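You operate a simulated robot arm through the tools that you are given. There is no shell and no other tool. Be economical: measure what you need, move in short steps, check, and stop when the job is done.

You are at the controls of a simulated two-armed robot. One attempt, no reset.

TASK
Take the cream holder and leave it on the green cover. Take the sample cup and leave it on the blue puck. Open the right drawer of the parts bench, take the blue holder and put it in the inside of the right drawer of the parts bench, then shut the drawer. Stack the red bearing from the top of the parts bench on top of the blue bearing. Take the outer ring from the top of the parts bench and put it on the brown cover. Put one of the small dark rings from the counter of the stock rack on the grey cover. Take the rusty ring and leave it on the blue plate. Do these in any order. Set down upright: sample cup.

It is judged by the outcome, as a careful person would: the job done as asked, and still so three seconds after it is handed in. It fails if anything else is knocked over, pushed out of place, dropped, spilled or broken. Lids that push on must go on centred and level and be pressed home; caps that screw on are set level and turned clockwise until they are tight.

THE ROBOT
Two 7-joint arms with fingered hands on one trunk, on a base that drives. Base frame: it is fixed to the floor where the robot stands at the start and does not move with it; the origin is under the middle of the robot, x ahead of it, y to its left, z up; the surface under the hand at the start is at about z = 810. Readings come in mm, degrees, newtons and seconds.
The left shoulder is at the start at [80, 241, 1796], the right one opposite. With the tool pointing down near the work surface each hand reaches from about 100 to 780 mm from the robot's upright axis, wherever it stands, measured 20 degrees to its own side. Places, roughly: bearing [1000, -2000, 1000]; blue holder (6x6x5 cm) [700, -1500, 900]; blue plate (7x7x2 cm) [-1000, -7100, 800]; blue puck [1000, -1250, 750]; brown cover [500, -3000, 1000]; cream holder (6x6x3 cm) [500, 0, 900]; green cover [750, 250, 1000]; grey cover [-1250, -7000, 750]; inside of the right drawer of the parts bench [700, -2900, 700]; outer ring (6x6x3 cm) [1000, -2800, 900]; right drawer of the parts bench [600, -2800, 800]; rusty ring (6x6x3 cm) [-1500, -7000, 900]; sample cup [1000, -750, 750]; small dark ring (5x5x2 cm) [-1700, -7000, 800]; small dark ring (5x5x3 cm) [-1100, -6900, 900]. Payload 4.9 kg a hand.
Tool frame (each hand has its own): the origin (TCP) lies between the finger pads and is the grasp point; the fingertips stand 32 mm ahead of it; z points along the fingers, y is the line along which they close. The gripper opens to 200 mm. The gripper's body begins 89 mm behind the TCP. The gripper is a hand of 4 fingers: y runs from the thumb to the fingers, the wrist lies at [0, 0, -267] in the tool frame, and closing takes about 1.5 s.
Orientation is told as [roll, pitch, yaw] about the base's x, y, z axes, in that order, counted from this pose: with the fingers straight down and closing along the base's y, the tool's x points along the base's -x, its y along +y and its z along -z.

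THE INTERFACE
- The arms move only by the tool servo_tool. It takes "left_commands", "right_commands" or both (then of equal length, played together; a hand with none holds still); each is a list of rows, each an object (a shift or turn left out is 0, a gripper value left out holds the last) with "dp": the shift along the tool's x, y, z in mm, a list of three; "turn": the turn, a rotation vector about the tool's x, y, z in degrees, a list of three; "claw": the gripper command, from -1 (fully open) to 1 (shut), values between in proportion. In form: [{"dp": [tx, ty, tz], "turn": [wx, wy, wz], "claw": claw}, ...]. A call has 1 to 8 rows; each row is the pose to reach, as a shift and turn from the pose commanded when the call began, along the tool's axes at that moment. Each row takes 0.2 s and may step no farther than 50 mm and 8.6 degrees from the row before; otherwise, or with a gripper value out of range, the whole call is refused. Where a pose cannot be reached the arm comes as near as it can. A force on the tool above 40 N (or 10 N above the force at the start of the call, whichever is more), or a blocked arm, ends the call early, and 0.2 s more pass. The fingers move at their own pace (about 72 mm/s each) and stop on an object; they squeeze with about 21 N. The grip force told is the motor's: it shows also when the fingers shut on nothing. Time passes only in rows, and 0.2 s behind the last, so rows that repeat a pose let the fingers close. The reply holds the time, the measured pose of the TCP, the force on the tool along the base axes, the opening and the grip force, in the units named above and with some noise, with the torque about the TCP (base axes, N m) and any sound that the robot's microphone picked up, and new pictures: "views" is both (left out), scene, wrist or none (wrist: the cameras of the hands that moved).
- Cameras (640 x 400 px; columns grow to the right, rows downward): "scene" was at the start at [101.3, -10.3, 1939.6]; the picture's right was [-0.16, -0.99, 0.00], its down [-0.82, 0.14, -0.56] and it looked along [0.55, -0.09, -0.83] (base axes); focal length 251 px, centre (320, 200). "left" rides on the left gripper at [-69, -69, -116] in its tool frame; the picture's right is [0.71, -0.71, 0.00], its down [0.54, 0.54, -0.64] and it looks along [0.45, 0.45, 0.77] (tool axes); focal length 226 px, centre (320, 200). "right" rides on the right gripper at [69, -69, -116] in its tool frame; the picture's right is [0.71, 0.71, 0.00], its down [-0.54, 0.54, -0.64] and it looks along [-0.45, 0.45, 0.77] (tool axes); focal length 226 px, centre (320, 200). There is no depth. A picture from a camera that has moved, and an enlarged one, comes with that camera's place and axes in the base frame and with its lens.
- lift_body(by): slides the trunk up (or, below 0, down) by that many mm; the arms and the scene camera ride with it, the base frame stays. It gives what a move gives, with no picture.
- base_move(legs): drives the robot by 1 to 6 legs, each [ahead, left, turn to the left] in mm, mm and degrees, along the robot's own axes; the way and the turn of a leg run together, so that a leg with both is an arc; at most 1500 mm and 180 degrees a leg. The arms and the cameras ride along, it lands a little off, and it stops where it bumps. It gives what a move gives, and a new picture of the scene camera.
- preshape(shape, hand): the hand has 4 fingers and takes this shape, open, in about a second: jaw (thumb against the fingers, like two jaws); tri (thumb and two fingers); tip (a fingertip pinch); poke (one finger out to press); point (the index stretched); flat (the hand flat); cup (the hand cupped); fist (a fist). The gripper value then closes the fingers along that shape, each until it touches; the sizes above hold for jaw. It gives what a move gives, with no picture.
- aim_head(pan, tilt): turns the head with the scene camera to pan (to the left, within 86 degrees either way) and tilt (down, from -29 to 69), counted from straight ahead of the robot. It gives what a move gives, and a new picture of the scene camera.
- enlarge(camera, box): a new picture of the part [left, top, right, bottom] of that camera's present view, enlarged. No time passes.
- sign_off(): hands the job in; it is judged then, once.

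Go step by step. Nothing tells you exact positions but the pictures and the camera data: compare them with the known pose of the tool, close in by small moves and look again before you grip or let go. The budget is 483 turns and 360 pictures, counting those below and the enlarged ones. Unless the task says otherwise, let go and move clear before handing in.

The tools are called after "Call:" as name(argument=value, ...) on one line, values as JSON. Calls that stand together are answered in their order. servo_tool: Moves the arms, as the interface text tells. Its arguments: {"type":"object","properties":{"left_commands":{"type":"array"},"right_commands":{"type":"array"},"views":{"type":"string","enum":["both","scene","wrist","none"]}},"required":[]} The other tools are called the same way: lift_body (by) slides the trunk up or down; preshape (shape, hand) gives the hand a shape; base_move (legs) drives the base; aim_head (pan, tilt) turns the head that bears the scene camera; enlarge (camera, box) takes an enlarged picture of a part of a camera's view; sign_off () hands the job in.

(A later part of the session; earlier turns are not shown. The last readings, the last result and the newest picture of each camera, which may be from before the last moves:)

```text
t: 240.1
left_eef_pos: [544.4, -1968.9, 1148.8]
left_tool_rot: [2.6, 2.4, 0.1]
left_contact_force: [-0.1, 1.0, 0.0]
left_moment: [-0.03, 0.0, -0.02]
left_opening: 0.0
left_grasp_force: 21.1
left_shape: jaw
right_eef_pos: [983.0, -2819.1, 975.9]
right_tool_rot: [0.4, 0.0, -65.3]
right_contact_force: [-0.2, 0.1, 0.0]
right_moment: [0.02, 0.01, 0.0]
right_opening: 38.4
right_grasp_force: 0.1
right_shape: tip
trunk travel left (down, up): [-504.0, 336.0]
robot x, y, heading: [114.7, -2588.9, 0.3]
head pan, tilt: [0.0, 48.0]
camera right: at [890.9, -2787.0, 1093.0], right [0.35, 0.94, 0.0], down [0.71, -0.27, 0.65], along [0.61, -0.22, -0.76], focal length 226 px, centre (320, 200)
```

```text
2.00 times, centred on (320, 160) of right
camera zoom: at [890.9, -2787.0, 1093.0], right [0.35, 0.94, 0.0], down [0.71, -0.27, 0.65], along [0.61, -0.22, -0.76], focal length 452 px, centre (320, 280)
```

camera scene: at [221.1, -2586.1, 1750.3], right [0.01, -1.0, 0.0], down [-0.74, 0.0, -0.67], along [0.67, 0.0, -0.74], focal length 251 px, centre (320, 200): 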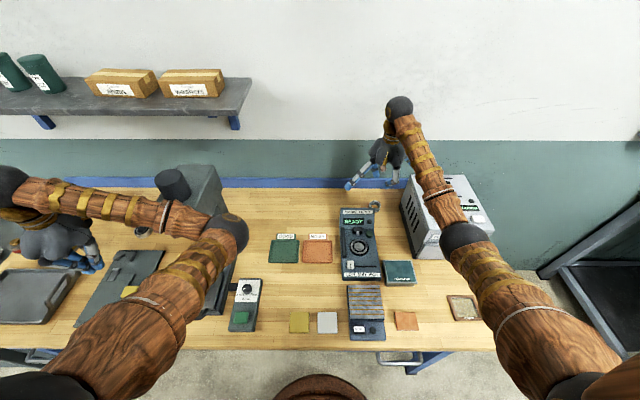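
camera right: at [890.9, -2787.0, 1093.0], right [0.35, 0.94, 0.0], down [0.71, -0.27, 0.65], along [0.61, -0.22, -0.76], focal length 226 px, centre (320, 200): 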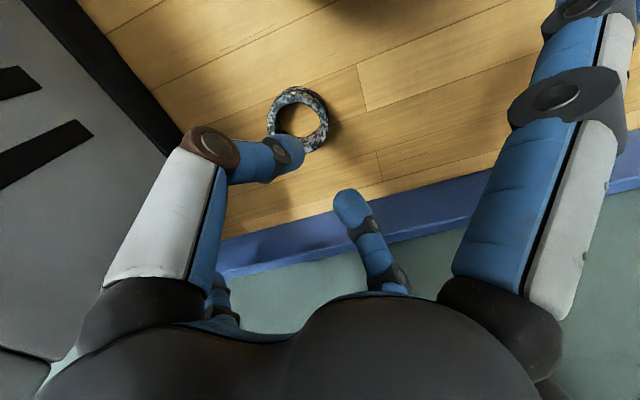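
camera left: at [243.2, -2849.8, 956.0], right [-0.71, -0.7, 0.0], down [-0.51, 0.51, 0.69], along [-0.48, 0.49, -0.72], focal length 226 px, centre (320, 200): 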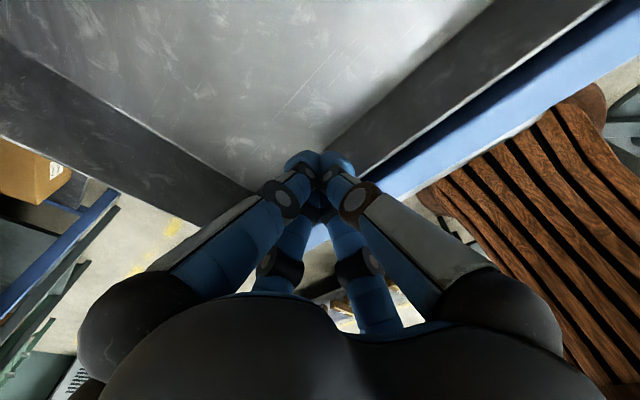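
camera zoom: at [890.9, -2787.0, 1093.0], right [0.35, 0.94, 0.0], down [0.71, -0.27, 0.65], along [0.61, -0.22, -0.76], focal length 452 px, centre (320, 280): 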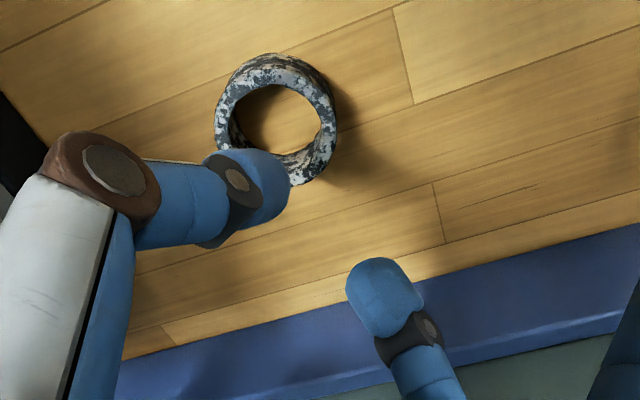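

The thumb should land in the ring's centre. Descending to z≈920.

Call:
servo_tool(right_commands=[{"dp": [0, 0, 15]}, {"dp": [0, 0, 30]}, {"dp": [0, 0, 42]}, {"dp": [0, 0, 50]}, {"dp": [0, 0, 56]}, {"dp": [0, 0, 56]}], views="wrist")

Call:
enlarge(camera="right", box=[200, 60, 440, 260])

```text
t: 241.2
left_eef_pos: [541.5, -1969.8, 1148.9]
left_tool_rot: [2.5, 2.2, 0.1]
left_contact_force: [0.4, 0.2, -0.9]
left_moment: [0.01, 0.01, -0.01]
left_opening: 0.0
left_grasp_force: 20.9
left_shape: jaw
right_eef_pos: [983.7, -2822.6, 933.1]
right_tool_rot: [0.8, -0.6, -65.3]
right_contact_force: [-10.6, -0.7, 35.2]
right_moment: [-0.22, 1.22, -0.07]
right_opening: 40.7
right_grasp_force: 0.1
right_shape: tip
trunk travel left (down, up): [-504.0, 336.0]
robot x, y, heading: [109.6, -2581.2, 0.2]
head pan, tilt: [0.0, 48.0]
stopped in row 5 (right hand): the force on the tool passed its limit at 44 N (the readings are from after the stop); the commanded pose is now the measured one
camera right: at [890.9, -2788.5, 1049.5], right [0.35, 0.94, 0.0], down [0.71, -0.27, 0.66], along [0.62, -0.23, -0.75], focal length 226 px, centre (320, 200)
```

right: 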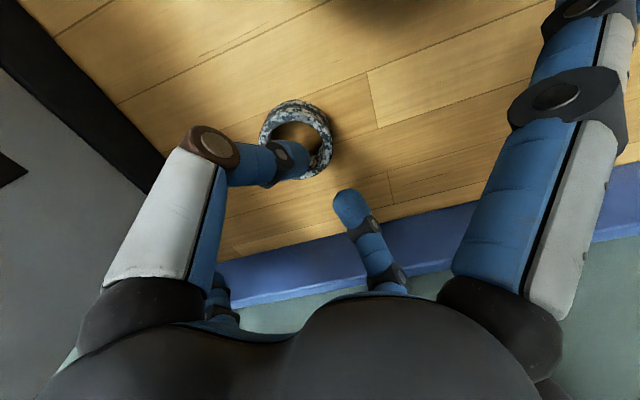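

```text
2.00 times, centred on (320, 160) of right
camera zoom: at [890.9, -2788.5, 1049.5], right [0.35, 0.94, 0.0], down [0.71, -0.27, 0.66], along [0.62, -0.23, -0.75], focal length 452 px, centre (320, 280)
```

zoom: 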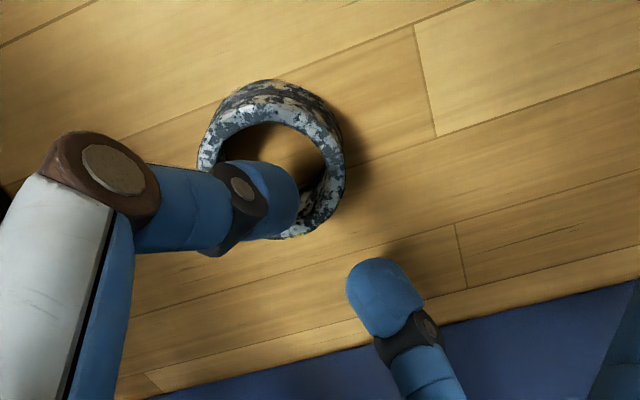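

The thumb's slanted back rests on the ring's near wall. Lifting 15 mm, shifting 8 mm along the pinch axis and descending again.

Call:
servo_tool(right_commands=[{"dp": [0, 0, -15]}, {"dp": [0, 5, -25]}, {"dp": [-2, 9, -25]}, {"dp": [-2, 9, -12]}, {"dp": [-2, 9, 0]}, {"dp": [-2, 9, 8]}, {"dp": [-2, 9, 14]}], views="wrist")

Call:
enlarge(camera="right", box=[200, 60, 440, 260])

```text
t: 242.7
left_eef_pos: [542.6, -1970.9, 1149.3]
left_tool_rot: [2.5, 2.4, -0.1]
left_contact_force: [0.4, -0.2, -0.5]
left_moment: [0.01, 0.01, 0.02]
left_opening: 0.0
left_grasp_force: 20.7
left_shape: jaw
right_eef_pos: [996.6, -2822.7, 932.4]
right_tool_rot: [1.2, -0.6, -65.5]
right_contact_force: [-11.8, -1.3, 39.5]
right_moment: [-0.2, 1.26, -0.06]
right_opening: 41.2
right_grasp_force: 0.0
right_shape: tip
trunk travel left (down, up): [-504.0, 336.0]
robot x, y, heading: [110.5, -2590.3, -0.0]
head pan, tilt: [0.0, 48.0]
stopped in row 7 (right hand): the force on the tool passed its limit at 50 N (the readings are from after the stop); the commanded pose is now the measured one
camera right: at [902.6, -2789.3, 1047.5], right [0.35, 0.94, 0.01], down [0.7, -0.27, 0.66], along [0.62, -0.23, -0.75], focal length 226 px, centre (320, 200)
```

right: 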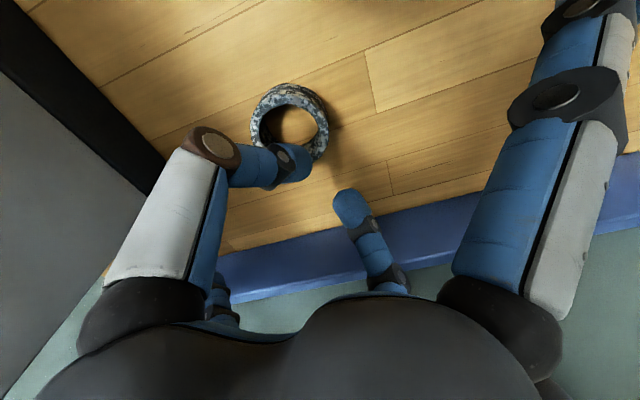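

```text
2.00 times, centred on (320, 160) of right
camera zoom: at [902.6, -2789.3, 1047.5], right [0.35, 0.94, 0.01], down [0.7, -0.27, 0.66], along [0.62, -0.23, -0.75], focal length 452 px, centre (320, 280)
```

zoom: 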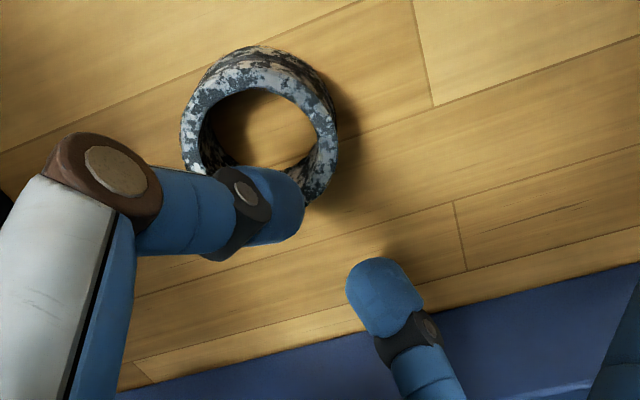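

The thumb tip hit the wall instead of the hole; from the picture it is off by about 11 mm sideways. Correcting to [977, -2814] and trying again.

Call:
servo_tool(right_commands=[{"dp": [0, 0, -20]}, {"dp": [8, -7, -35]}, {"dp": [16, -13.6, -35]}, {"dp": [16, -13.6, -35]}], views="wrist")

Call:
enlarge(camera="right", box=[240, 60, 400, 180])

```text
t: 243.7
left_eef_pos: [546.9, -1971.6, 1148.0]
left_tool_rot: [2.6, 2.3, 0.0]
left_contact_force: [0.5, 0.8, 0.3]
left_moment: [0.01, -0.01, 0.0]
left_opening: 0.1
left_grasp_force: 21.3
left_shape: jaw
right_eef_pos: [977.5, -2814.2, 959.3]
right_tool_rot: [0.8, -0.5, -65.6]
right_contact_force: [-1.0, 0.2, 0.1]
right_moment: [0.04, 0.02, -0.01]
right_opening: 38.7
right_grasp_force: 0.1
right_shape: tip
trunk travel left (down, up): [-504.0, 336.0]
robot x, y, heading: [108.8, -2584.5, 0.2]
head pan, tilt: [0.0, 48.0]
camera right: at [884.8, -2781.0, 1074.6], right [0.35, 0.94, 0.0], down [0.71, -0.27, 0.65], along [0.61, -0.23, -0.76], focal length 226 px, centre (320, 200)
```

right: 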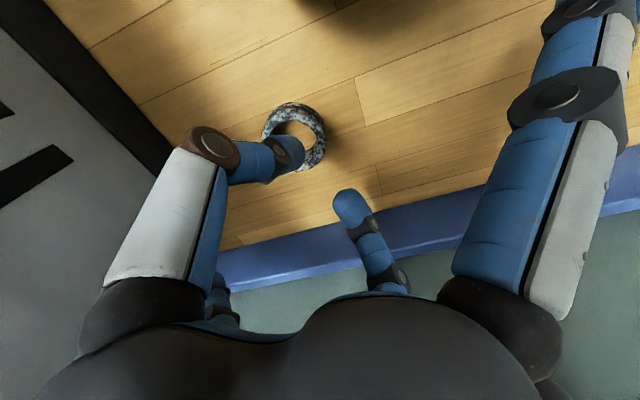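

```text
3.33 times, centred on (320, 120) of right
camera zoom: at [884.8, -2781.0, 1074.6], right [0.35, 0.94, 0.0], down [0.71, -0.27, 0.65], along [0.61, -0.23, -0.76], focal length 754 px, centre (320, 467)
```

zoom: 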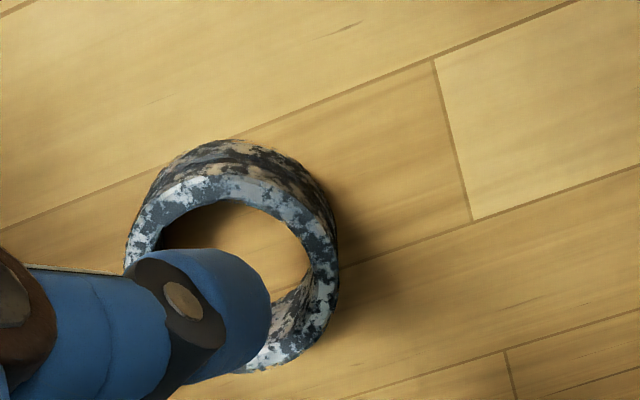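

Call:
servo_tool(right_commands=[{"dp": [-5, 4, 10]}, {"dp": [-5, 4, 20]}, {"dp": [-5, 4, 27]}, {"dp": [-5, 4, 33]}, {"dp": [-5, 4, 38]}, {"dp": [-5, 4, 40]}], views="wrist")

Call:
enlarge(camera="right", box=[240, 60, 400, 180])

```text
t: 244.8
left_eef_pos: [543.6, -1971.3, 1149.6]
left_tool_rot: [2.5, 2.3, 0.0]
left_contact_force: [0.7, -0.1, -0.6]
left_moment: [0.02, 0.06, 0.02]
left_opening: 0.0
left_grasp_force: 21.0
left_shape: jaw
right_eef_pos: [985.5, -2818.7, 935.7]
right_tool_rot: [1.4, -0.7, -65.6]
right_contact_force: [-10.3, 0.0, 30.5]
right_moment: [-0.11, 1.14, -0.07]
right_opening: 40.4
right_grasp_force: 0.1
right_shape: tip
trunk travel left (down, up): [-504.0, 336.0]
robot x, y, heading: [112.3, -2590.5, 0.2]
head pan, tilt: [0.0, 48.0]
stopped in row 5 (right hand): the force on the tool passed its limit at 45 N (the readings are from after the stop); the commanded pose is now the measured one
camera right: at [891.2, -2785.1, 1049.6], right [0.35, 0.94, 0.01], down [0.7, -0.27, 0.66], along [0.62, -0.23, -0.75], focal length 226 px, centre (320, 200)
```

right: 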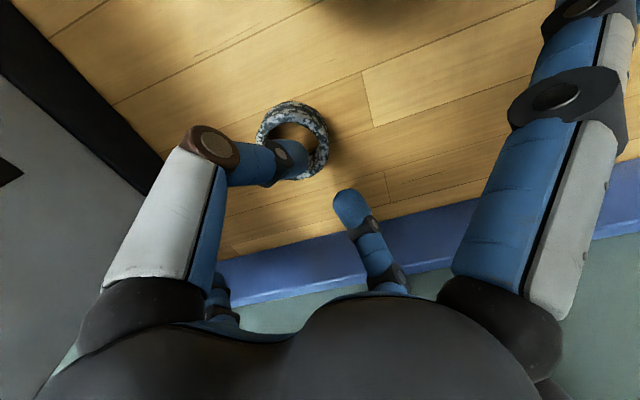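

```text
3.33 times, centred on (320, 120) of right
camera zoom: at [891.2, -2785.1, 1049.6], right [0.35, 0.94, 0.01], down [0.7, -0.27, 0.66], along [0.62, -0.23, -0.75], focal length 754 px, centre (320, 467)
```

zoom: 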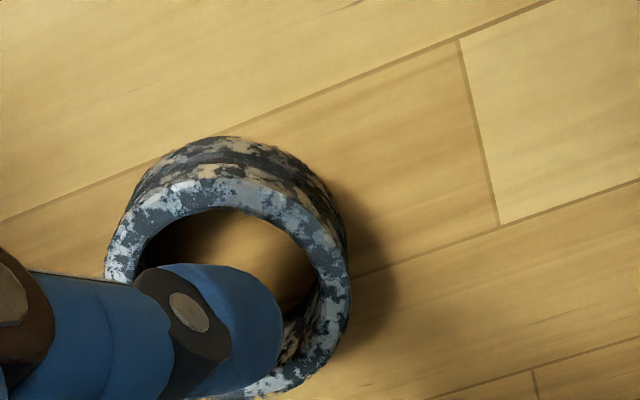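

Contact occurs at the ring's top height wherever the thumb goes, so the hole seems not usable. I'll go back to gripping the outside at yaw −68°, centred at [960, -2832].

Call:
servo_tool(right_commands=[{"dp": [0, 0, -25], "turn": [0, 0, 0]}, {"dp": [0, 0, -60], "turn": [-0.7, 0.4, 1.5], "claw": 0.4}, {"dp": [2, -14, -60], "turn": [-1.4, 0.7, 2.5], "claw": 0.4}, {"dp": [-2, -28.5, -60], "turn": [-1.4, 0.7, 2.5], "claw": 0.4}, {"dp": [-2, -28.5, -60], "turn": [-1.4, 0.7, 2.5], "claw": 0.4}], views="wrist")

Call:
enlarge(camera="right", box=[200, 60, 440, 260])

Call:
enlarge(camera="scene", box=[320, 140, 440, 225])

```text
t: 246.0
left_eef_pos: [545.4, -1972.1, 1148.4]
left_tool_rot: [2.6, 2.4, -0.1]
left_contact_force: [0.2, 0.7, -0.7]
left_moment: [0.02, 0.01, 0.0]
left_opening: 0.0
left_grasp_force: 21.0
left_shape: jaw
right_eef_pos: [959.7, -2833.0, 988.1]
right_tool_rot: [2.4, 0.2, -68.0]
right_contact_force: [-0.9, -1.0, -0.1]
right_moment: [0.0, -0.01, 0.03]
right_opening: 59.7
right_grasp_force: 0.0
right_shape: tip
trunk travel left (down, up): [-504.0, 336.0]
robot x, y, heading: [109.8, -2589.2, 0.2]
head pan, tilt: [0.0, 48.0]
camera right: at [864.9, -2797.7, 1102.5], right [0.39, 0.92, 0.03], down [0.68, -0.31, 0.66], along [0.62, -0.24, -0.75], focal length 226 px, centre (320, 200)
```

right: 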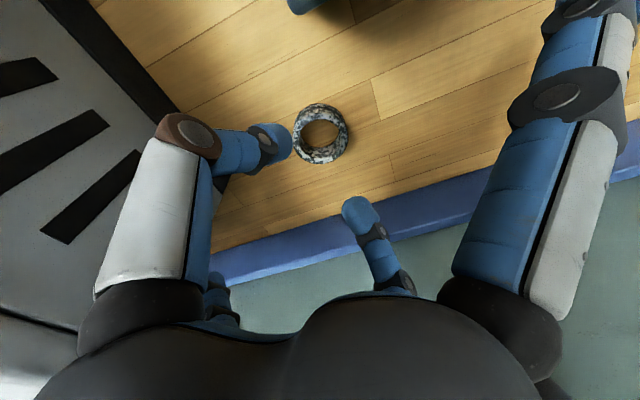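

```text
2.00 times, centred on (320, 160) of right
camera zoom: at [864.9, -2797.7, 1102.5], right [0.39, 0.92, 0.03], down [0.68, -0.31, 0.66], along [0.62, -0.24, -0.75], focal length 452 px, centre (320, 280)
```

zoom: 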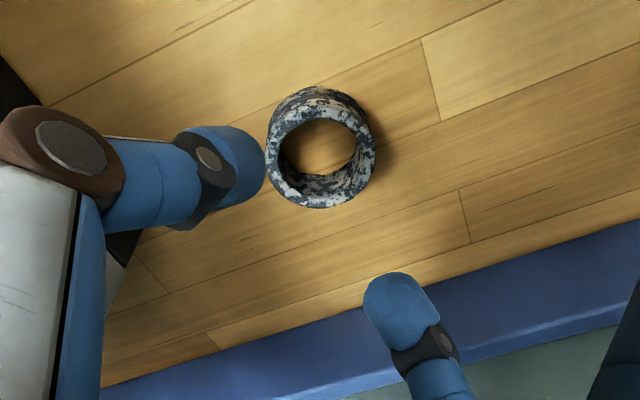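

```text
4.71 times, centred on (380, 182) of scene
camera zoom: at [221.0, -2586.4, 1750.3], right [0.0, -1.0, 0.0], down [-0.74, 0.0, -0.67], along [0.67, 0.0, -0.74], focal length 1180 px, centre (38, 282)
```

zoom: 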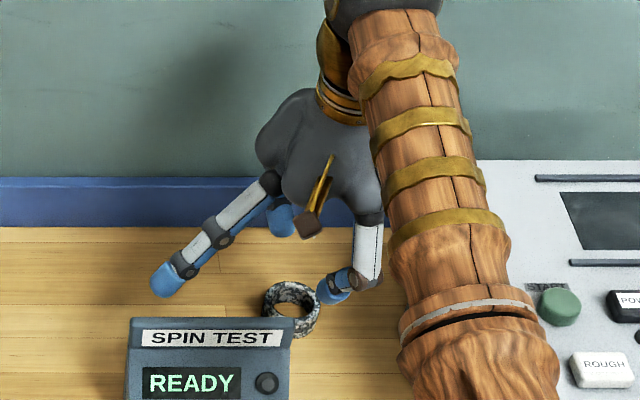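

Well aligned and the long finger is behind the tester. Levelling and descending.

Call:
servo_tool(right_commands=[{"dp": [0, 0, 10], "turn": [2.4, 0, 0]}, {"dp": [0, 0, 25], "turn": [2.4, 0, 0]}, {"dp": [0, 0, 40], "turn": [2.4, 0, 0]}, {"dp": [0, 0, 52], "turn": [2.4, 0, 0]}, {"dp": [0, 0, 60], "turn": [2.4, 0, 0]}, {"dp": [0, 0, 65], "turn": [2.4, 0, 0]}], views="wrist")

Call:
enlarge(camera="right", box=[200, 60, 440, 260])

```text
t: 247.4
left_eef_pos: [545.2, -1971.5, 1148.5]
left_tool_rot: [2.6, 2.4, 0.0]
left_contact_force: [0.5, -0.1, -0.5]
left_moment: [-0.04, -0.01, 0.02]
left_opening: 0.2
left_grasp_force: 20.9
left_shape: jaw
right_eef_pos: [961.6, -2831.0, 922.3]
right_tool_rot: [-0.1, 0.2, -68.1]
right_contact_force: [0.3, 0.2, -0.5]
right_moment: [0.0, 0.02, 0.02]
right_opening: 59.7
right_grasp_force: 0.0
right_shape: tip
trunk travel left (down, up): [-504.0, 336.0]
robot x, y, heading: [108.6, -2590.1, 0.0]
head pan, tilt: [0.0, 48.0]
camera right: at [871.5, -2794.0, 1040.8], right [0.39, 0.92, 0.0], down [0.7, -0.3, 0.64], along [0.59, -0.25, -0.77], focal length 226 px, centre (320, 200)
```

right: 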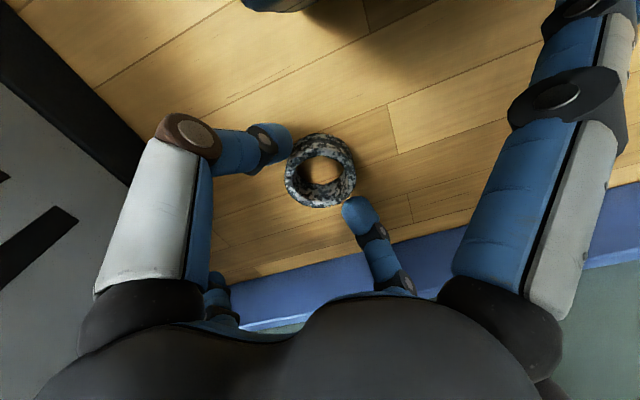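

```text
2.00 times, centred on (320, 160) of right
camera zoom: at [871.5, -2794.0, 1040.8], right [0.39, 0.92, 0.0], down [0.7, -0.3, 0.64], along [0.59, -0.25, -0.77], focal length 452 px, centre (320, 280)
```

zoom: 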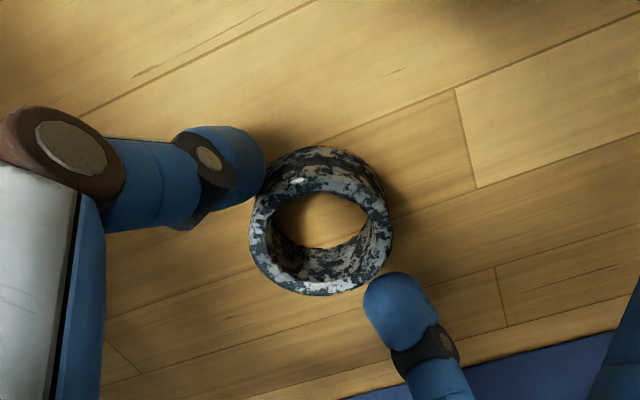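

No contact at all and the ring is between thumb and finger. Closing and lifting.

Call:
servo_tool(right_commands=[{"dp": [0, 0, 1], "claw": 0.7}, {"dp": [0, 0, 1], "claw": 1}, {"dp": [0, 0, 1], "claw": 1}, {"dp": [0, 0, 1], "claw": 1}, {"dp": [0, 0, 1], "claw": 1}, {"dp": [0, 0, -10]}, {"dp": [0, 0, -40]}, {"dp": [0, 0, -80]}], views="wrist")

```text
t: 249.2
left_eef_pos: [545.0, -1971.9, 1149.0]
left_tool_rot: [2.6, 2.4, -0.1]
left_contact_force: [-0.7, -0.3, -0.2]
left_moment: [-0.01, 0.05, -0.01]
left_opening: 0.0
left_grasp_force: 20.8
left_shape: jaw
right_eef_pos: [960.9, -2831.5, 1003.3]
right_tool_rot: [0.0, 0.1, -68.2]
right_contact_force: [-0.5, -0.5, -1.0]
right_moment: [-0.02, -0.03, 0.0]
right_opening: 46.4
right_grasp_force: 21.2
right_shape: tip
trunk travel left (down, up): [-504.0, 336.0]
robot x, y, heading: [112.6, -2585.9, -0.0]
head pan, tilt: [0.0, 48.0]
camera right: at [872.1, -2794.2, 1121.3], right [0.39, 0.92, 0.0], down [0.71, -0.3, 0.64], along [0.59, -0.25, -0.77], focal length 226 px, centre (320, 200)
```

right: 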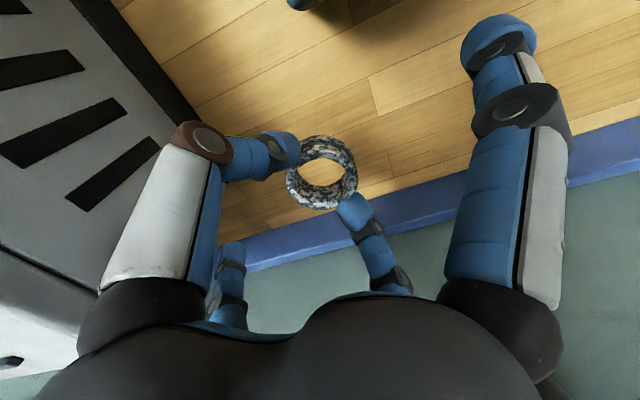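

Ring is held. Lifting, backing out and driving right to the brown cover near [531, -3075].

Call:
servo_tool(right_commands=[{"dp": [0, 0, -40]}, {"dp": [0, 0, -80]}, {"dp": [0, 0, -105]}], views="none")

Call:
base_move(legs=[[-420, 0, 0], [0, -245, 0]])

Call:
enlarge(camera="right", box=[0, 0, 640, 400])

Call:
enlarge(camera="scene", box=[320, 130, 480, 230])

```text
t: 250.0
left_eef_pos: [546.2, -1971.8, 1148.3]
left_tool_rot: [2.6, 2.3, -0.1]
left_contact_force: [0.1, -0.2, -0.8]
left_moment: [0.02, -0.01, -0.01]
left_opening: 0.1
left_grasp_force: 21.0
left_shape: jaw
right_eef_pos: [962.9, -2832.0, 1110.0]
right_tool_rot: [0.0, 0.3, -68.0]
right_contact_force: [-0.3, -0.7, -1.4]
right_moment: [0.01, -0.01, 0.01]
right_opening: 46.4
right_grasp_force: 20.8
right_shape: tip
trunk travel left (down, up): [-504.0, 336.0]
robot x, y, heading: [112.3, -2586.8, 0.2]
head pan, tilt: [0.0, 48.0]
```

```text
t: 254.0
left_eef_pos: [125.0, -2219.8, 1149.1]
left_tool_rot: [2.5, 2.4, 0.1]
left_contact_force: [-0.3, 0.6, 0.4]
left_moment: [0.0, -0.01, 0.0]
left_opening: 0.0
left_grasp_force: 21.0
left_shape: jaw
right_eef_pos: [544.8, -3078.5, 1109.3]
right_tool_rot: [0.0, 0.1, -67.9]
right_contact_force: [-0.5, -1.6, -0.8]
right_moment: [-0.01, 0.0, -0.03]
right_opening: 46.7
right_grasp_force: 20.6
right_shape: tip
trunk travel left (down, up): [-504.0, 336.0]
robot x, y, heading: [-305.3, -2836.1, 0.2]
head pan, tilt: [0.0, 48.0]
camera scene: at [-197.8, -2835.6, 1750.2], right [0.0, -1.0, 0.0], down [-0.74, 0.0, -0.67], along [0.67, 0.0, -0.74], focal length 251 px, centre (320, 200)
```

scene: 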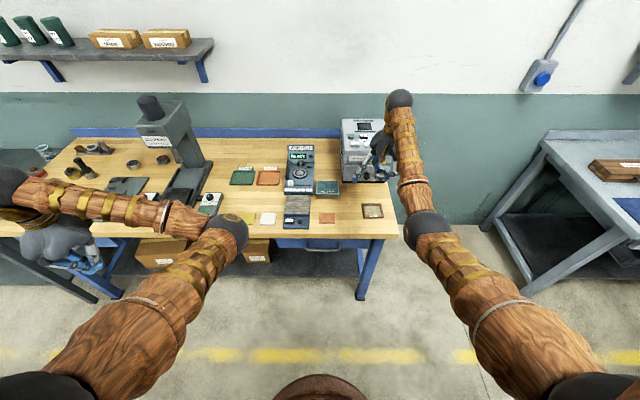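

```text
1.00 times, centred on (320, 200) of right (not enlarged: the box is as wide or as high as the picture)
camera zoom: at [455.1, -3041.3, 1227.2], right [0.39, 0.92, 0.0], down [0.71, -0.3, 0.64], along [0.59, -0.25, -0.77], focal length 226 px, centre (320, 200)
```

zoom: 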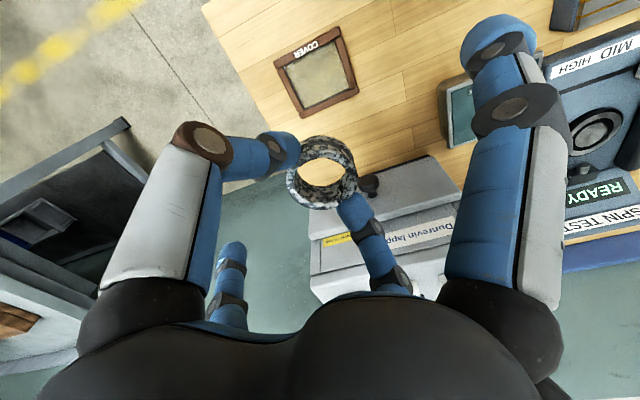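

```text
4.00 times, centred on (400, 180) of scene
camera zoom: at [-197.8, -2835.6, 1750.2], right [0.0, -1.0, 0.0], down [-0.74, 0.0, -0.67], along [0.67, 0.0, -0.74], focal length 1003 px, centre (0, 280)
```

zoom: 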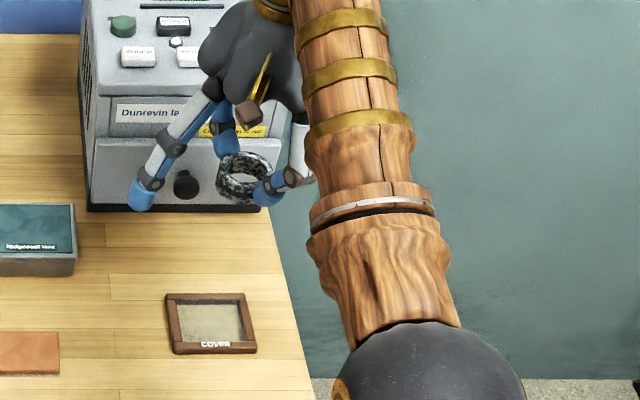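

Moving over the cover centre [529, -3076] and lowering to z≈950.

Call:
servo_tool(right_commands=[{"dp": [4, -7, 30]}, {"dp": [8, -14, 65]}, {"dp": [8, -14, 100]}, {"dp": [8, -14, 135]}, {"dp": [8, -14, 158]}, {"dp": [8, -14, 158]}], views="wrist")

Call:
enlarge(camera="scene", box=[330, 170, 430, 232])

```text
t: 255.4
left_eef_pos: [124.3, -2223.0, 1150.1]
left_tool_rot: [2.7, 2.4, 0.0]
left_contact_force: [0.5, -0.1, 0.6]
left_moment: [0.0, 0.02, 0.0]
left_opening: 0.0
left_grasp_force: 21.1
left_shape: jaw
right_eef_pos: [527.2, -3075.2, 950.0]
right_tool_rot: [0.0, 0.2, -67.9]
right_contact_force: [-0.6, -0.2, -1.6]
right_moment: [-0.02, 0.01, -0.04]
right_opening: 46.4
right_grasp_force: 20.9
right_shape: tip
trunk travel left (down, up): [-504.0, 336.0]
robot x, y, heading: [-309.8, -2835.6, -0.0]
head pan, tilt: [0.0, 48.0]
camera right: at [437.8, -3038.7, 1069.2], right [0.39, 0.92, 0.0], down [0.71, -0.3, 0.64], along [0.59, -0.25, -0.77], focal length 226 px, centre (320, 200)
```

right: 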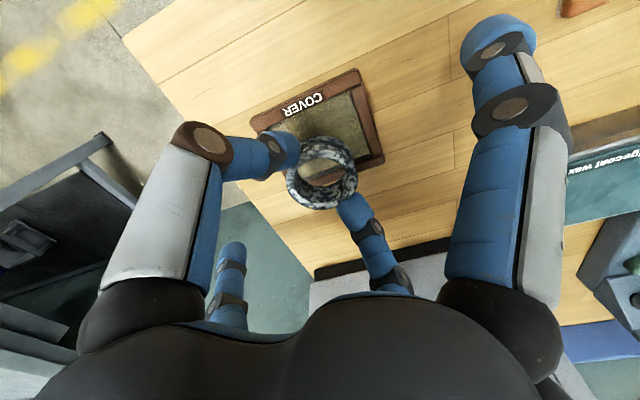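

```text
6.40 times, centred on (380, 201) of scene
camera zoom: at [-197.6, -2838.5, 1750.2], right [0.0, -1.0, 0.0], down [-0.74, 0.0, -0.67], along [0.67, 0.0, -0.74], focal length 1605 px, centre (-64, 194)
```

zoom: 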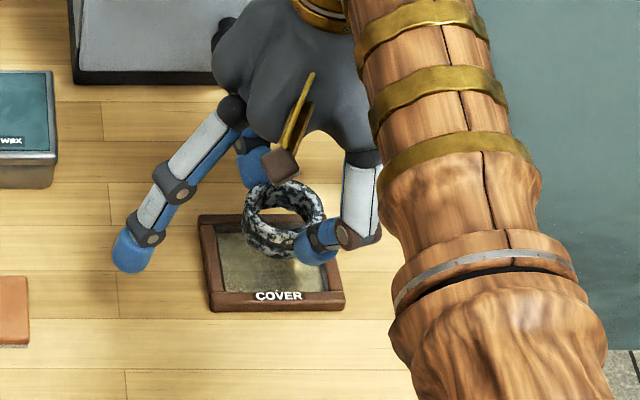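

Shifting (−5, +4) and lowering to contact.

Call:
servo_tool(right_commands=[{"dp": [5.6, -3, 3]}, {"dp": [5.6, -3, 8]}, {"dp": [5.6, -3, 12]}, {"dp": [5.6, -3, 16]}, {"dp": [5.6, -3, 19]}, {"dp": [5.6, -3, 22]}], views="wrist")

Call:
enlarge(camera="scene", box=[330, 170, 430, 232])

```text
t: 256.8
left_eef_pos: [123.7, -2221.6, 1150.7]
left_tool_rot: [2.5, 2.3, 0.1]
left_contact_force: [-0.3, -0.1, 0.2]
left_moment: [-0.05, 0.01, -0.02]
left_opening: 0.0
left_grasp_force: 20.9
left_shape: jaw
right_eef_pos: [523.9, -3072.2, 932.3]
right_tool_rot: [0.4, 0.0, -67.9]
right_contact_force: [-0.4, -1.2, 13.8]
right_moment: [-0.05, 0.06, 0.01]
right_opening: 47.2
right_grasp_force: 21.3
right_shape: tip
trunk travel left (down, up): [-504.0, 336.0]
robot x, y, heading: [-307.9, -2842.2, 0.4]
head pan, tilt: [0.0, 48.0]
camera right: at [433.6, -3035.2, 1049.8], right [0.39, 0.92, 0.0], down [0.7, -0.3, 0.64], along [0.59, -0.25, -0.76], focal length 226 px, centre (320, 200)
```

right: 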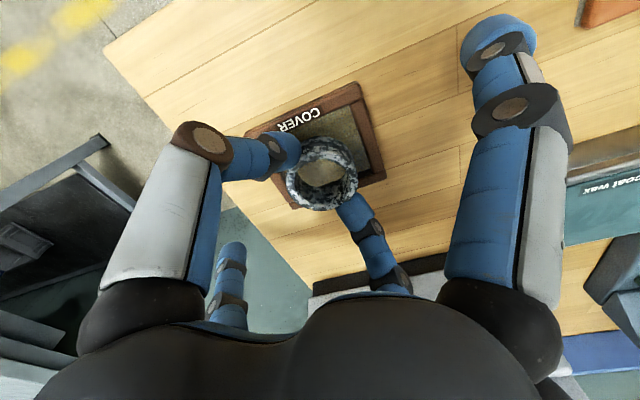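

```text
6.40 times, centred on (380, 201) of scene
camera zoom: at [-200.0, -2837.5, 1750.7], right [0.0, -1.0, 0.0], down [-0.74, 0.0, -0.67], along [0.67, 0.0, -0.74], focal length 1605 px, centre (-64, 194)
```

zoom: 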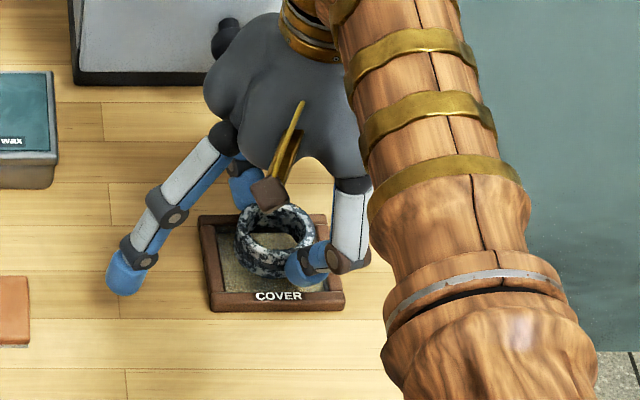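

It rests on the cover. Releasing and lifting.

Call:
servo_tool(right_commands=[{"dp": [0, 0, -3], "claw": 0.4}, {"dp": [0, 0, -3], "claw": 0.35}, {"dp": [0, 0, -3], "claw": 0.35}, {"dp": [0, 0, -20], "claw": 0.35}, {"dp": [0, 0, -60]}, {"dp": [0, 0, -100]}, {"dp": [0, 0, -145]}, {"dp": [0, 0, -175]}], views="wrist")

Call:
enlarge(camera="scene", box=[330, 170, 430, 232])

```text
t: 258.6
left_eef_pos: [124.0, -2223.4, 1150.3]
left_tool_rot: [2.7, 2.4, 0.1]
left_contact_force: [-0.5, -0.1, 0.3]
left_moment: [0.03, 0.0, 0.0]
left_opening: 0.2
left_grasp_force: 21.0
left_shape: jaw
right_eef_pos: [525.1, -3073.4, 1102.8]
right_tool_rot: [0.0, 0.3, -67.9]
right_contact_force: [0.4, 0.3, -1.1]
right_moment: [0.03, 0.0, 0.01]
right_opening: 64.8
right_grasp_force: 0.0
right_shape: tip
trunk travel left (down, up): [-504.0, 336.0]
robot x, y, heading: [-309.6, -2841.2, 0.3]
head pan, tilt: [0.0, 48.0]
camera right: at [435.3, -3036.9, 1221.3], right [0.39, 0.92, 0.0], down [0.71, -0.3, 0.64], along [0.59, -0.25, -0.77], focal length 226 px, centre (320, 200)
```

right: 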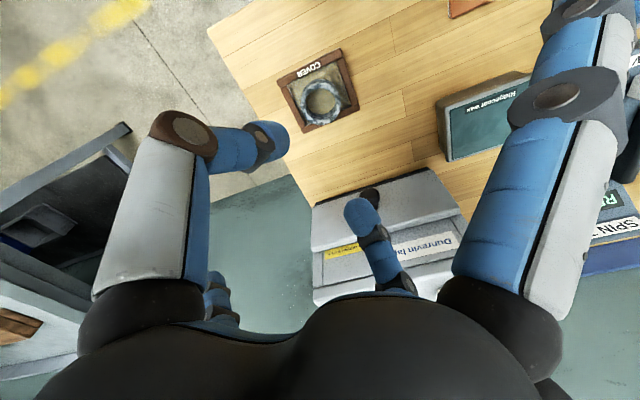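

```text
6.40 times, centred on (380, 201) of scene
camera zoom: at [-198.2, -2840.6, 1750.2], right [0.0, -1.0, 0.0], down [-0.74, 0.0, -0.67], along [0.67, 0.0, -0.74], focal length 1605 px, centre (-64, 194)
```

zoom: 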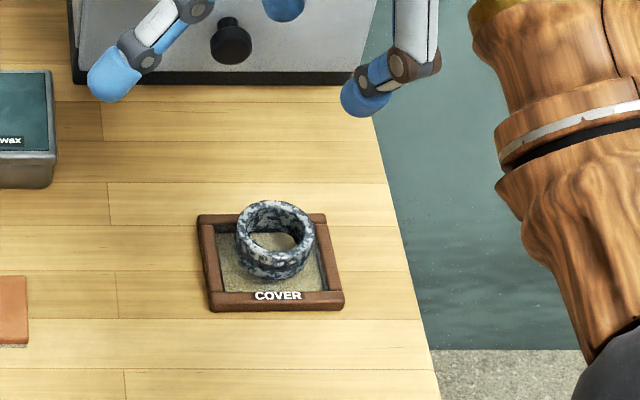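

The outer ring sits on the brown cover. Next, the bearings: backing off and driving left, turning the hand to yaw −55°.

Call:
servo_tool(right_commands=[{"turn": [0, 0, -6], "claw": 0.4}, {"turn": [0, 0, -13]}, {"turn": [0, 0, -13]}], views="none")

Call:
base_move(legs=[[-250, 0, 0], [0, 1110, 0]])

Call:
lift_body(by=-70)

```text
t: 259.4
left_eef_pos: [124.3, -2223.8, 1148.6]
left_tool_rot: [2.7, 2.4, 0.1]
left_contact_force: [0.1, 0.5, 0.1]
left_moment: [-0.02, 0.02, -0.02]
left_opening: 0.1
left_grasp_force: 21.5
left_shape: jaw
right_eef_pos: [525.0, -3073.1, 1103.6]
right_tool_rot: [0.0, 0.2, -54.8]
right_contact_force: [0.1, -0.4, -0.2]
right_moment: [-0.02, 0.0, 0.01]
right_opening: 60.6
right_grasp_force: 0.1
right_shape: tip
trunk travel left (down, up): [-504.0, 336.0]
robot x, y, heading: [-309.0, -2839.4, 0.3]
head pan, tilt: [0.0, 48.0]
```

```text
t: 266.7
left_eef_pos: [-117.7, -1081.2, 1149.5]
left_tool_rot: [2.6, 2.4, -0.7]
left_contact_force: [0.0, -0.8, -0.1]
left_moment: [0.04, -0.01, -0.01]
left_opening: 0.0
left_grasp_force: 21.1
left_shape: jaw
right_eef_pos: [273.4, -1936.6, 1104.6]
right_tool_rot: [0.1, 0.2, -55.6]
right_contact_force: [0.7, -0.3, -0.9]
right_moment: [-0.01, -0.01, 0.02]
right_opening: 60.5
right_grasp_force: 0.0
right_shape: tip
trunk travel left (down, up): [-504.0, 336.0]
robot x, y, heading: [-557.0, -1694.9, -0.4]
head pan, tilt: [0.0, 48.0]
camera scene: at [-446.7, -1693.9, 1750.2], right [-0.01, -1.0, 0.0], down [-0.74, 0.01, -0.67], along [0.67, 0.0, -0.74], focal length 251 px, centre (320, 200)
```

scene: 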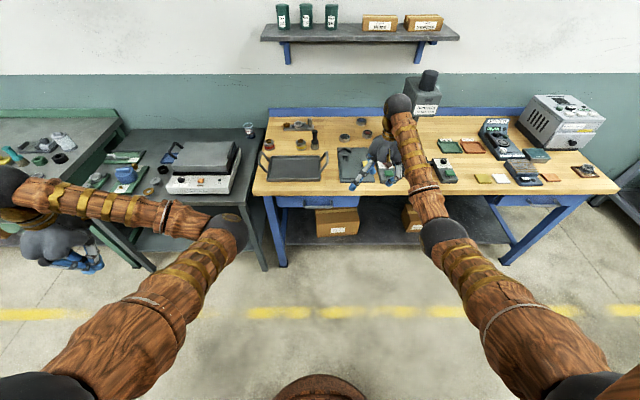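

```text
t: 267.8
left_eef_pos: [-118.3, -1081.4, 1078.5]
left_tool_rot: [2.5, 2.4, -0.6]
left_contact_force: [-0.1, 0.1, 0.6]
left_moment: [-0.05, -0.03, -0.01]
left_opening: 0.0
left_grasp_force: 21.2
left_shape: jaw
right_eef_pos: [271.1, -1935.8, 1033.9]
right_tool_rot: [0.1, 0.3, -55.6]
right_contact_force: [-0.6, -1.1, 0.2]
right_moment: [-0.01, -0.01, -0.03]
right_opening: 60.4
right_grasp_force: 0.0
right_shape: tip
trunk travel left (down, up): [-434.0, 406.0]
robot x, y, heading: [-558.4, -1690.0, -0.2]
head pan, tilt: [0.0, 48.0]
```

Call:
servo_tool(right_commands=[{"dp": [0, 0, -40]}, {"dp": [0, 0, -70]}, {"dp": [0, 0, -70]}], views="none")

Call:
base_move(legs=[[560, 0, 0.3]])

Call:
enlarge(camera="right", box=[0, 0, 640, 400])

Call:
enlarge(camera="scene", box=[320, 140, 520, 265])

```text
t: 268.6
left_eef_pos: [-117.1, -1080.0, 1077.4]
left_tool_rot: [2.5, 2.4, -0.6]
left_contact_force: [-0.2, -0.4, -0.1]
left_moment: [-0.01, 0.04, 0.0]
left_opening: 0.2
left_grasp_force: 21.3
left_shape: jaw
right_eef_pos: [272.5, -1936.4, 1102.8]
right_tool_rot: [-0.1, 0.2, -55.6]
right_contact_force: [-0.1, -0.3, 0.6]
right_moment: [-0.03, -0.01, 0.0]
right_opening: 60.5
right_grasp_force: 0.1
right_shape: tip
trunk travel left (down, up): [-434.0, 406.0]
robot x, y, heading: [-559.6, -1692.5, -0.2]
head pan, tilt: [0.0, 48.0]
```

```text
t: 271.8
left_eef_pos: [444.5, -1087.3, 1078.9]
left_tool_rot: [2.6, 2.4, -0.8]
left_contact_force: [0.5, -0.6, 0.7]
left_moment: [0.0, 0.0, -0.01]
left_opening: 0.0
left_grasp_force: 21.2
left_shape: jaw
right_eef_pos: [830.6, -1945.7, 1103.0]
right_tool_rot: [0.1, 0.1, -55.8]
right_contact_force: [-0.6, 0.4, -1.3]
right_moment: [0.01, -0.03, 0.01]
right_opening: 60.5
right_grasp_force: 0.1
right_shape: tip
trunk travel left (down, up): [-434.0, 406.0]
robot x, y, heading: [1.9, -1699.2, -0.6]
head pan, tilt: [0.0, 48.0]
camera scene: at [112.0, -1699.1, 1680.3], right [-0.01, -1.0, 0.0], down [-0.74, 0.01, -0.67], along [0.67, -0.01, -0.74], focal length 251 px, centre (320, 200)
```

scene: 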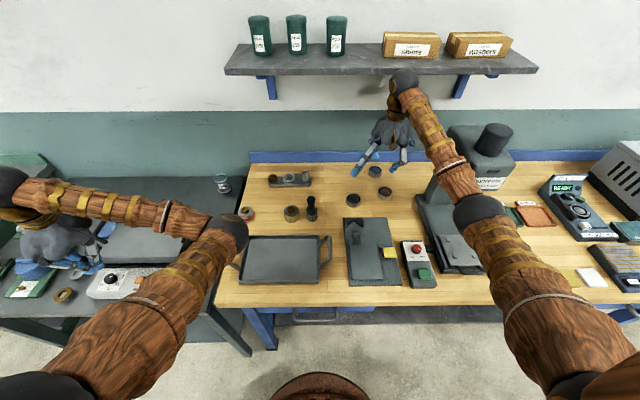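

```text
1.00 times, centred on (320, 200) of right (not enlarged: the box is as wide or as high as the picture)
camera zoom: at [734.8, -1928.3, 1222.4], right [0.19, 0.98, 0.0], down [0.75, -0.15, 0.64], along [0.63, -0.12, -0.77], focal length 226 px, centre (320, 200)
```

zoom: 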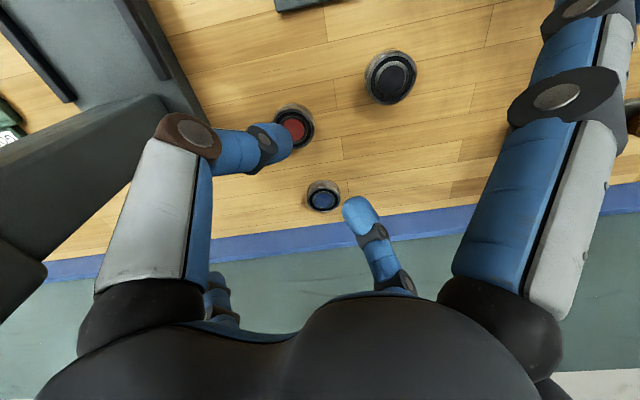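

```text
3.20 times, centred on (420, 202) of scene
camera zoom: at [112.0, -1699.1, 1680.3], right [-0.01, -1.0, 0.0], down [-0.74, 0.01, -0.67], along [0.67, -0.01, -0.74], focal length 802 px, centre (0, 192)
```

zoom: 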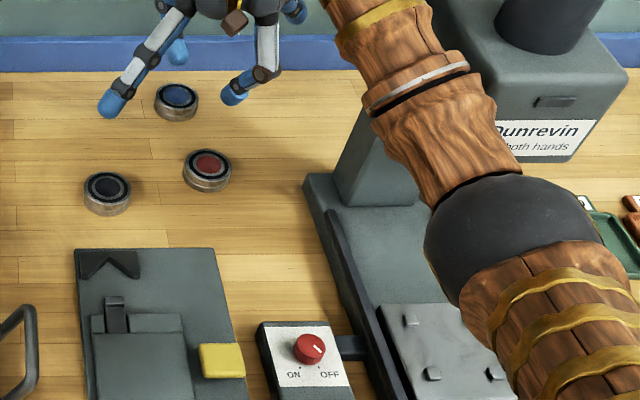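

Red bearing ≈ [869, -1992], blue ≈ [1011, -1976]. Moving over the red one.

Call:
servo_tool(right_commands=[{"dp": [-20, 2, 20]}, {"dp": [-40, 4, 50]}, {"dp": [-59, 5.5, 80]}, {"dp": [-59, 5.5, 110]}, {"dp": [-59, 5.5, 125]}, {"dp": [-59, 5.5, 125]}], views="wrist")

Call:
enlarge(camera="right", box=[200, 60, 440, 260])

Call:
enlarge(camera="scene", box=[330, 140, 450, 225])

```text
t: 273.2
left_eef_pos: [445.6, -1087.8, 1079.7]
left_tool_rot: [2.6, 2.5, -0.8]
left_contact_force: [0.3, -0.3, 0.9]
left_moment: [0.02, 0.02, -0.01]
left_opening: 0.0
left_grasp_force: 20.5
left_shape: jaw
right_eef_pos: [868.9, -1990.1, 979.6]
right_tool_rot: [-0.1, 0.1, -55.7]
right_contact_force: [-0.2, -0.4, -0.5]
right_moment: [-0.01, 0.04, 0.0]
right_opening: 60.2
right_grasp_force: 0.1
right_shape: tip
trunk travel left (down, up): [-434.0, 406.0]
robot x, y, heading: [2.4, -1697.3, -0.5]
head pan, tilt: [0.0, 48.0]
camera right: at [772.8, -1973.0, 1097.2], right [0.19, 0.98, 0.0], down [0.75, -0.15, 0.64], along [0.63, -0.12, -0.77], focal length 226 px, centre (320, 200)
```

right: 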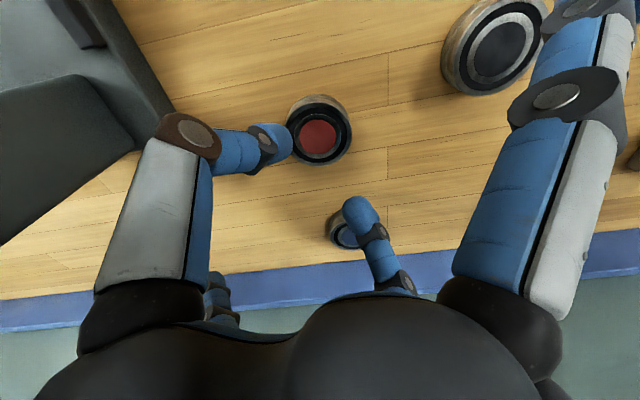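

```text
2.00 times, centred on (320, 160) of right
camera zoom: at [772.8, -1973.0, 1097.2], right [0.19, 0.98, 0.0], down [0.75, -0.15, 0.64], along [0.63, -0.12, -0.77], focal length 452 px, centre (320, 280)
```

zoom: 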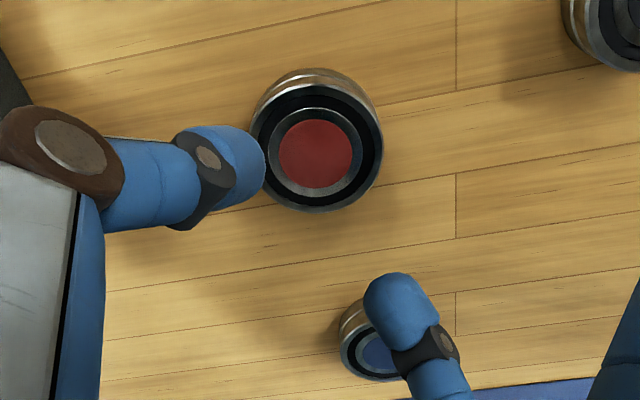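

```text
4.71 times, centred on (390, 182) of scene
camera zoom: at [113.0, -1699.2, 1680.2], right [-0.01, -1.0, 0.0], down [-0.74, 0.01, -0.67], along [0.67, -0.01, -0.74], focal length 1180 px, centre (-9, 282)
```

zoom: 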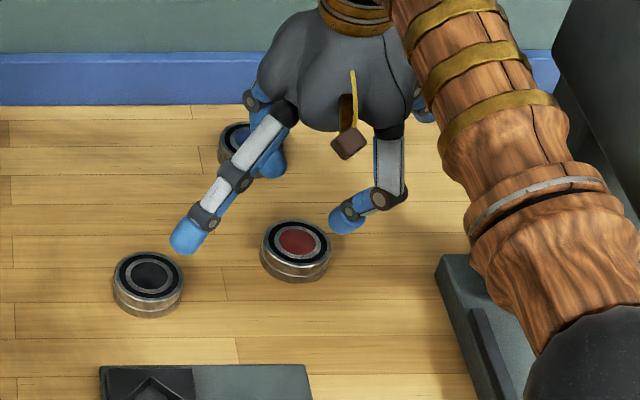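

The red bearing's top is a bit higher (~903) and its centre about [859, -1990]. Adjusting and descending partway.

Call:
servo_tool(right_commands=[{"dp": [5.6, -8, 8]}, {"dp": [5.6, -8, 20]}, {"dp": [5.6, -8, 28]}, {"dp": [5.6, -8, 28]}], views="wrist")

Call:
enlarge(camera="right", box=[200, 60, 440, 260])

```text
t: 274.2
left_eef_pos: [445.3, -1087.7, 1078.9]
left_tool_rot: [2.6, 2.4, -0.8]
left_contact_force: [-0.3, 0.5, -0.1]
left_moment: [-0.04, -0.03, 0.02]
left_opening: 0.0
left_grasp_force: 21.0
left_shape: jaw
right_eef_pos: [858.0, -1990.3, 951.1]
right_tool_rot: [0.1, 0.1, -55.8]
right_contact_force: [-0.7, 0.0, -0.2]
right_moment: [0.0, -0.02, 0.0]
right_opening: 60.2
right_grasp_force: 0.1
right_shape: tip
trunk travel left (down, up): [-434.0, 406.0]
robot x, y, heading: [5.9, -1699.5, -0.4]
head pan, tilt: [0.0, 48.0]
camera right: at [762.9, -1972.1, 1069.7], right [0.19, 0.98, 0.0], down [0.75, -0.15, 0.64], along [0.63, -0.12, -0.77], focal length 226 px, centre (320, 200)
```

right: 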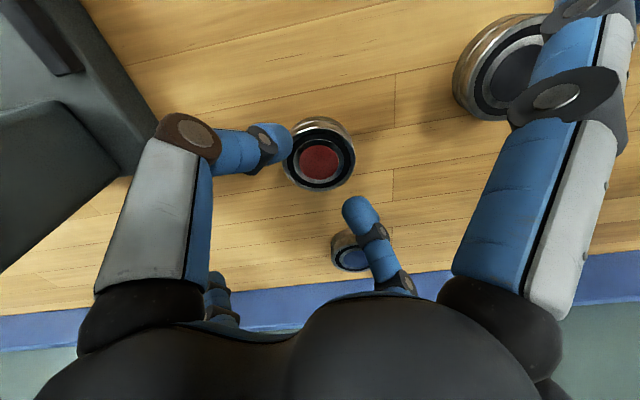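

```text
2.00 times, centred on (320, 160) of right
camera zoom: at [762.9, -1972.1, 1069.7], right [0.19, 0.98, 0.0], down [0.75, -0.15, 0.64], along [0.63, -0.12, -0.77], focal length 452 px, centre (320, 280)
```

zoom: 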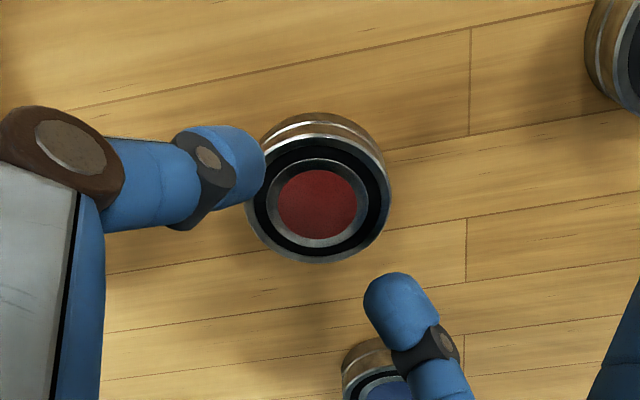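

Centred. Descending the last 29 mm and closing.

Call:
servo_tool(right_commands=[{"dp": [0, 0, 10]}, {"dp": [0, 0, 20]}, {"dp": [0, 0, 29]}, {"dp": [0, 0, 29], "claw": 0.7}, {"dp": [0, 0, 29], "claw": 1}, {"dp": [0, 0, 29], "claw": 1}, {"dp": [0, 0, 29], "claw": 1}, {"dp": [0, 0, 29], "claw": 1}], views="wrist")

```text
t: 276.0
left_eef_pos: [445.6, -1088.1, 1078.7]
left_tool_rot: [2.7, 2.4, -0.8]
left_contact_force: [-0.1, 0.1, 0.4]
left_moment: [0.04, -0.02, -0.03]
left_opening: 0.0
left_grasp_force: 21.0
left_shape: jaw
right_eef_pos: [858.2, -1989.6, 922.0]
right_tool_rot: [-0.1, 0.2, -55.8]
right_contact_force: [-0.9, -0.3, 1.1]
right_moment: [0.01, -0.02, -0.06]
right_opening: 57.3
right_grasp_force: 21.1
right_shape: tip
trunk travel left (down, up): [-434.0, 406.0]
robot x, y, heading: [2.3, -1699.4, -1.1]
head pan, tilt: [0.0, 48.0]
camera right: at [762.8, -1972.8, 1040.1], right [0.19, 0.98, 0.0], down [0.75, -0.15, 0.64], along [0.63, -0.12, -0.77], focal length 226 px, centre (320, 200)
```

right: 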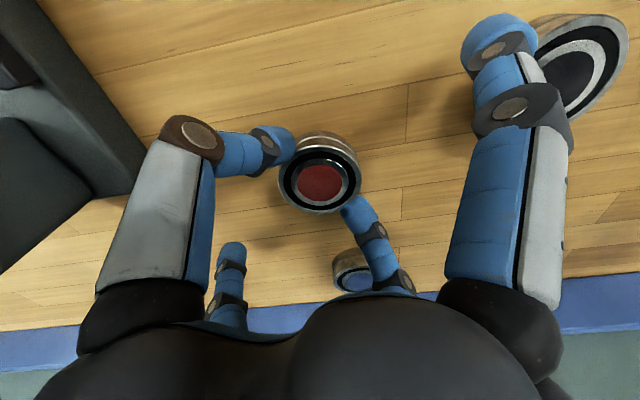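

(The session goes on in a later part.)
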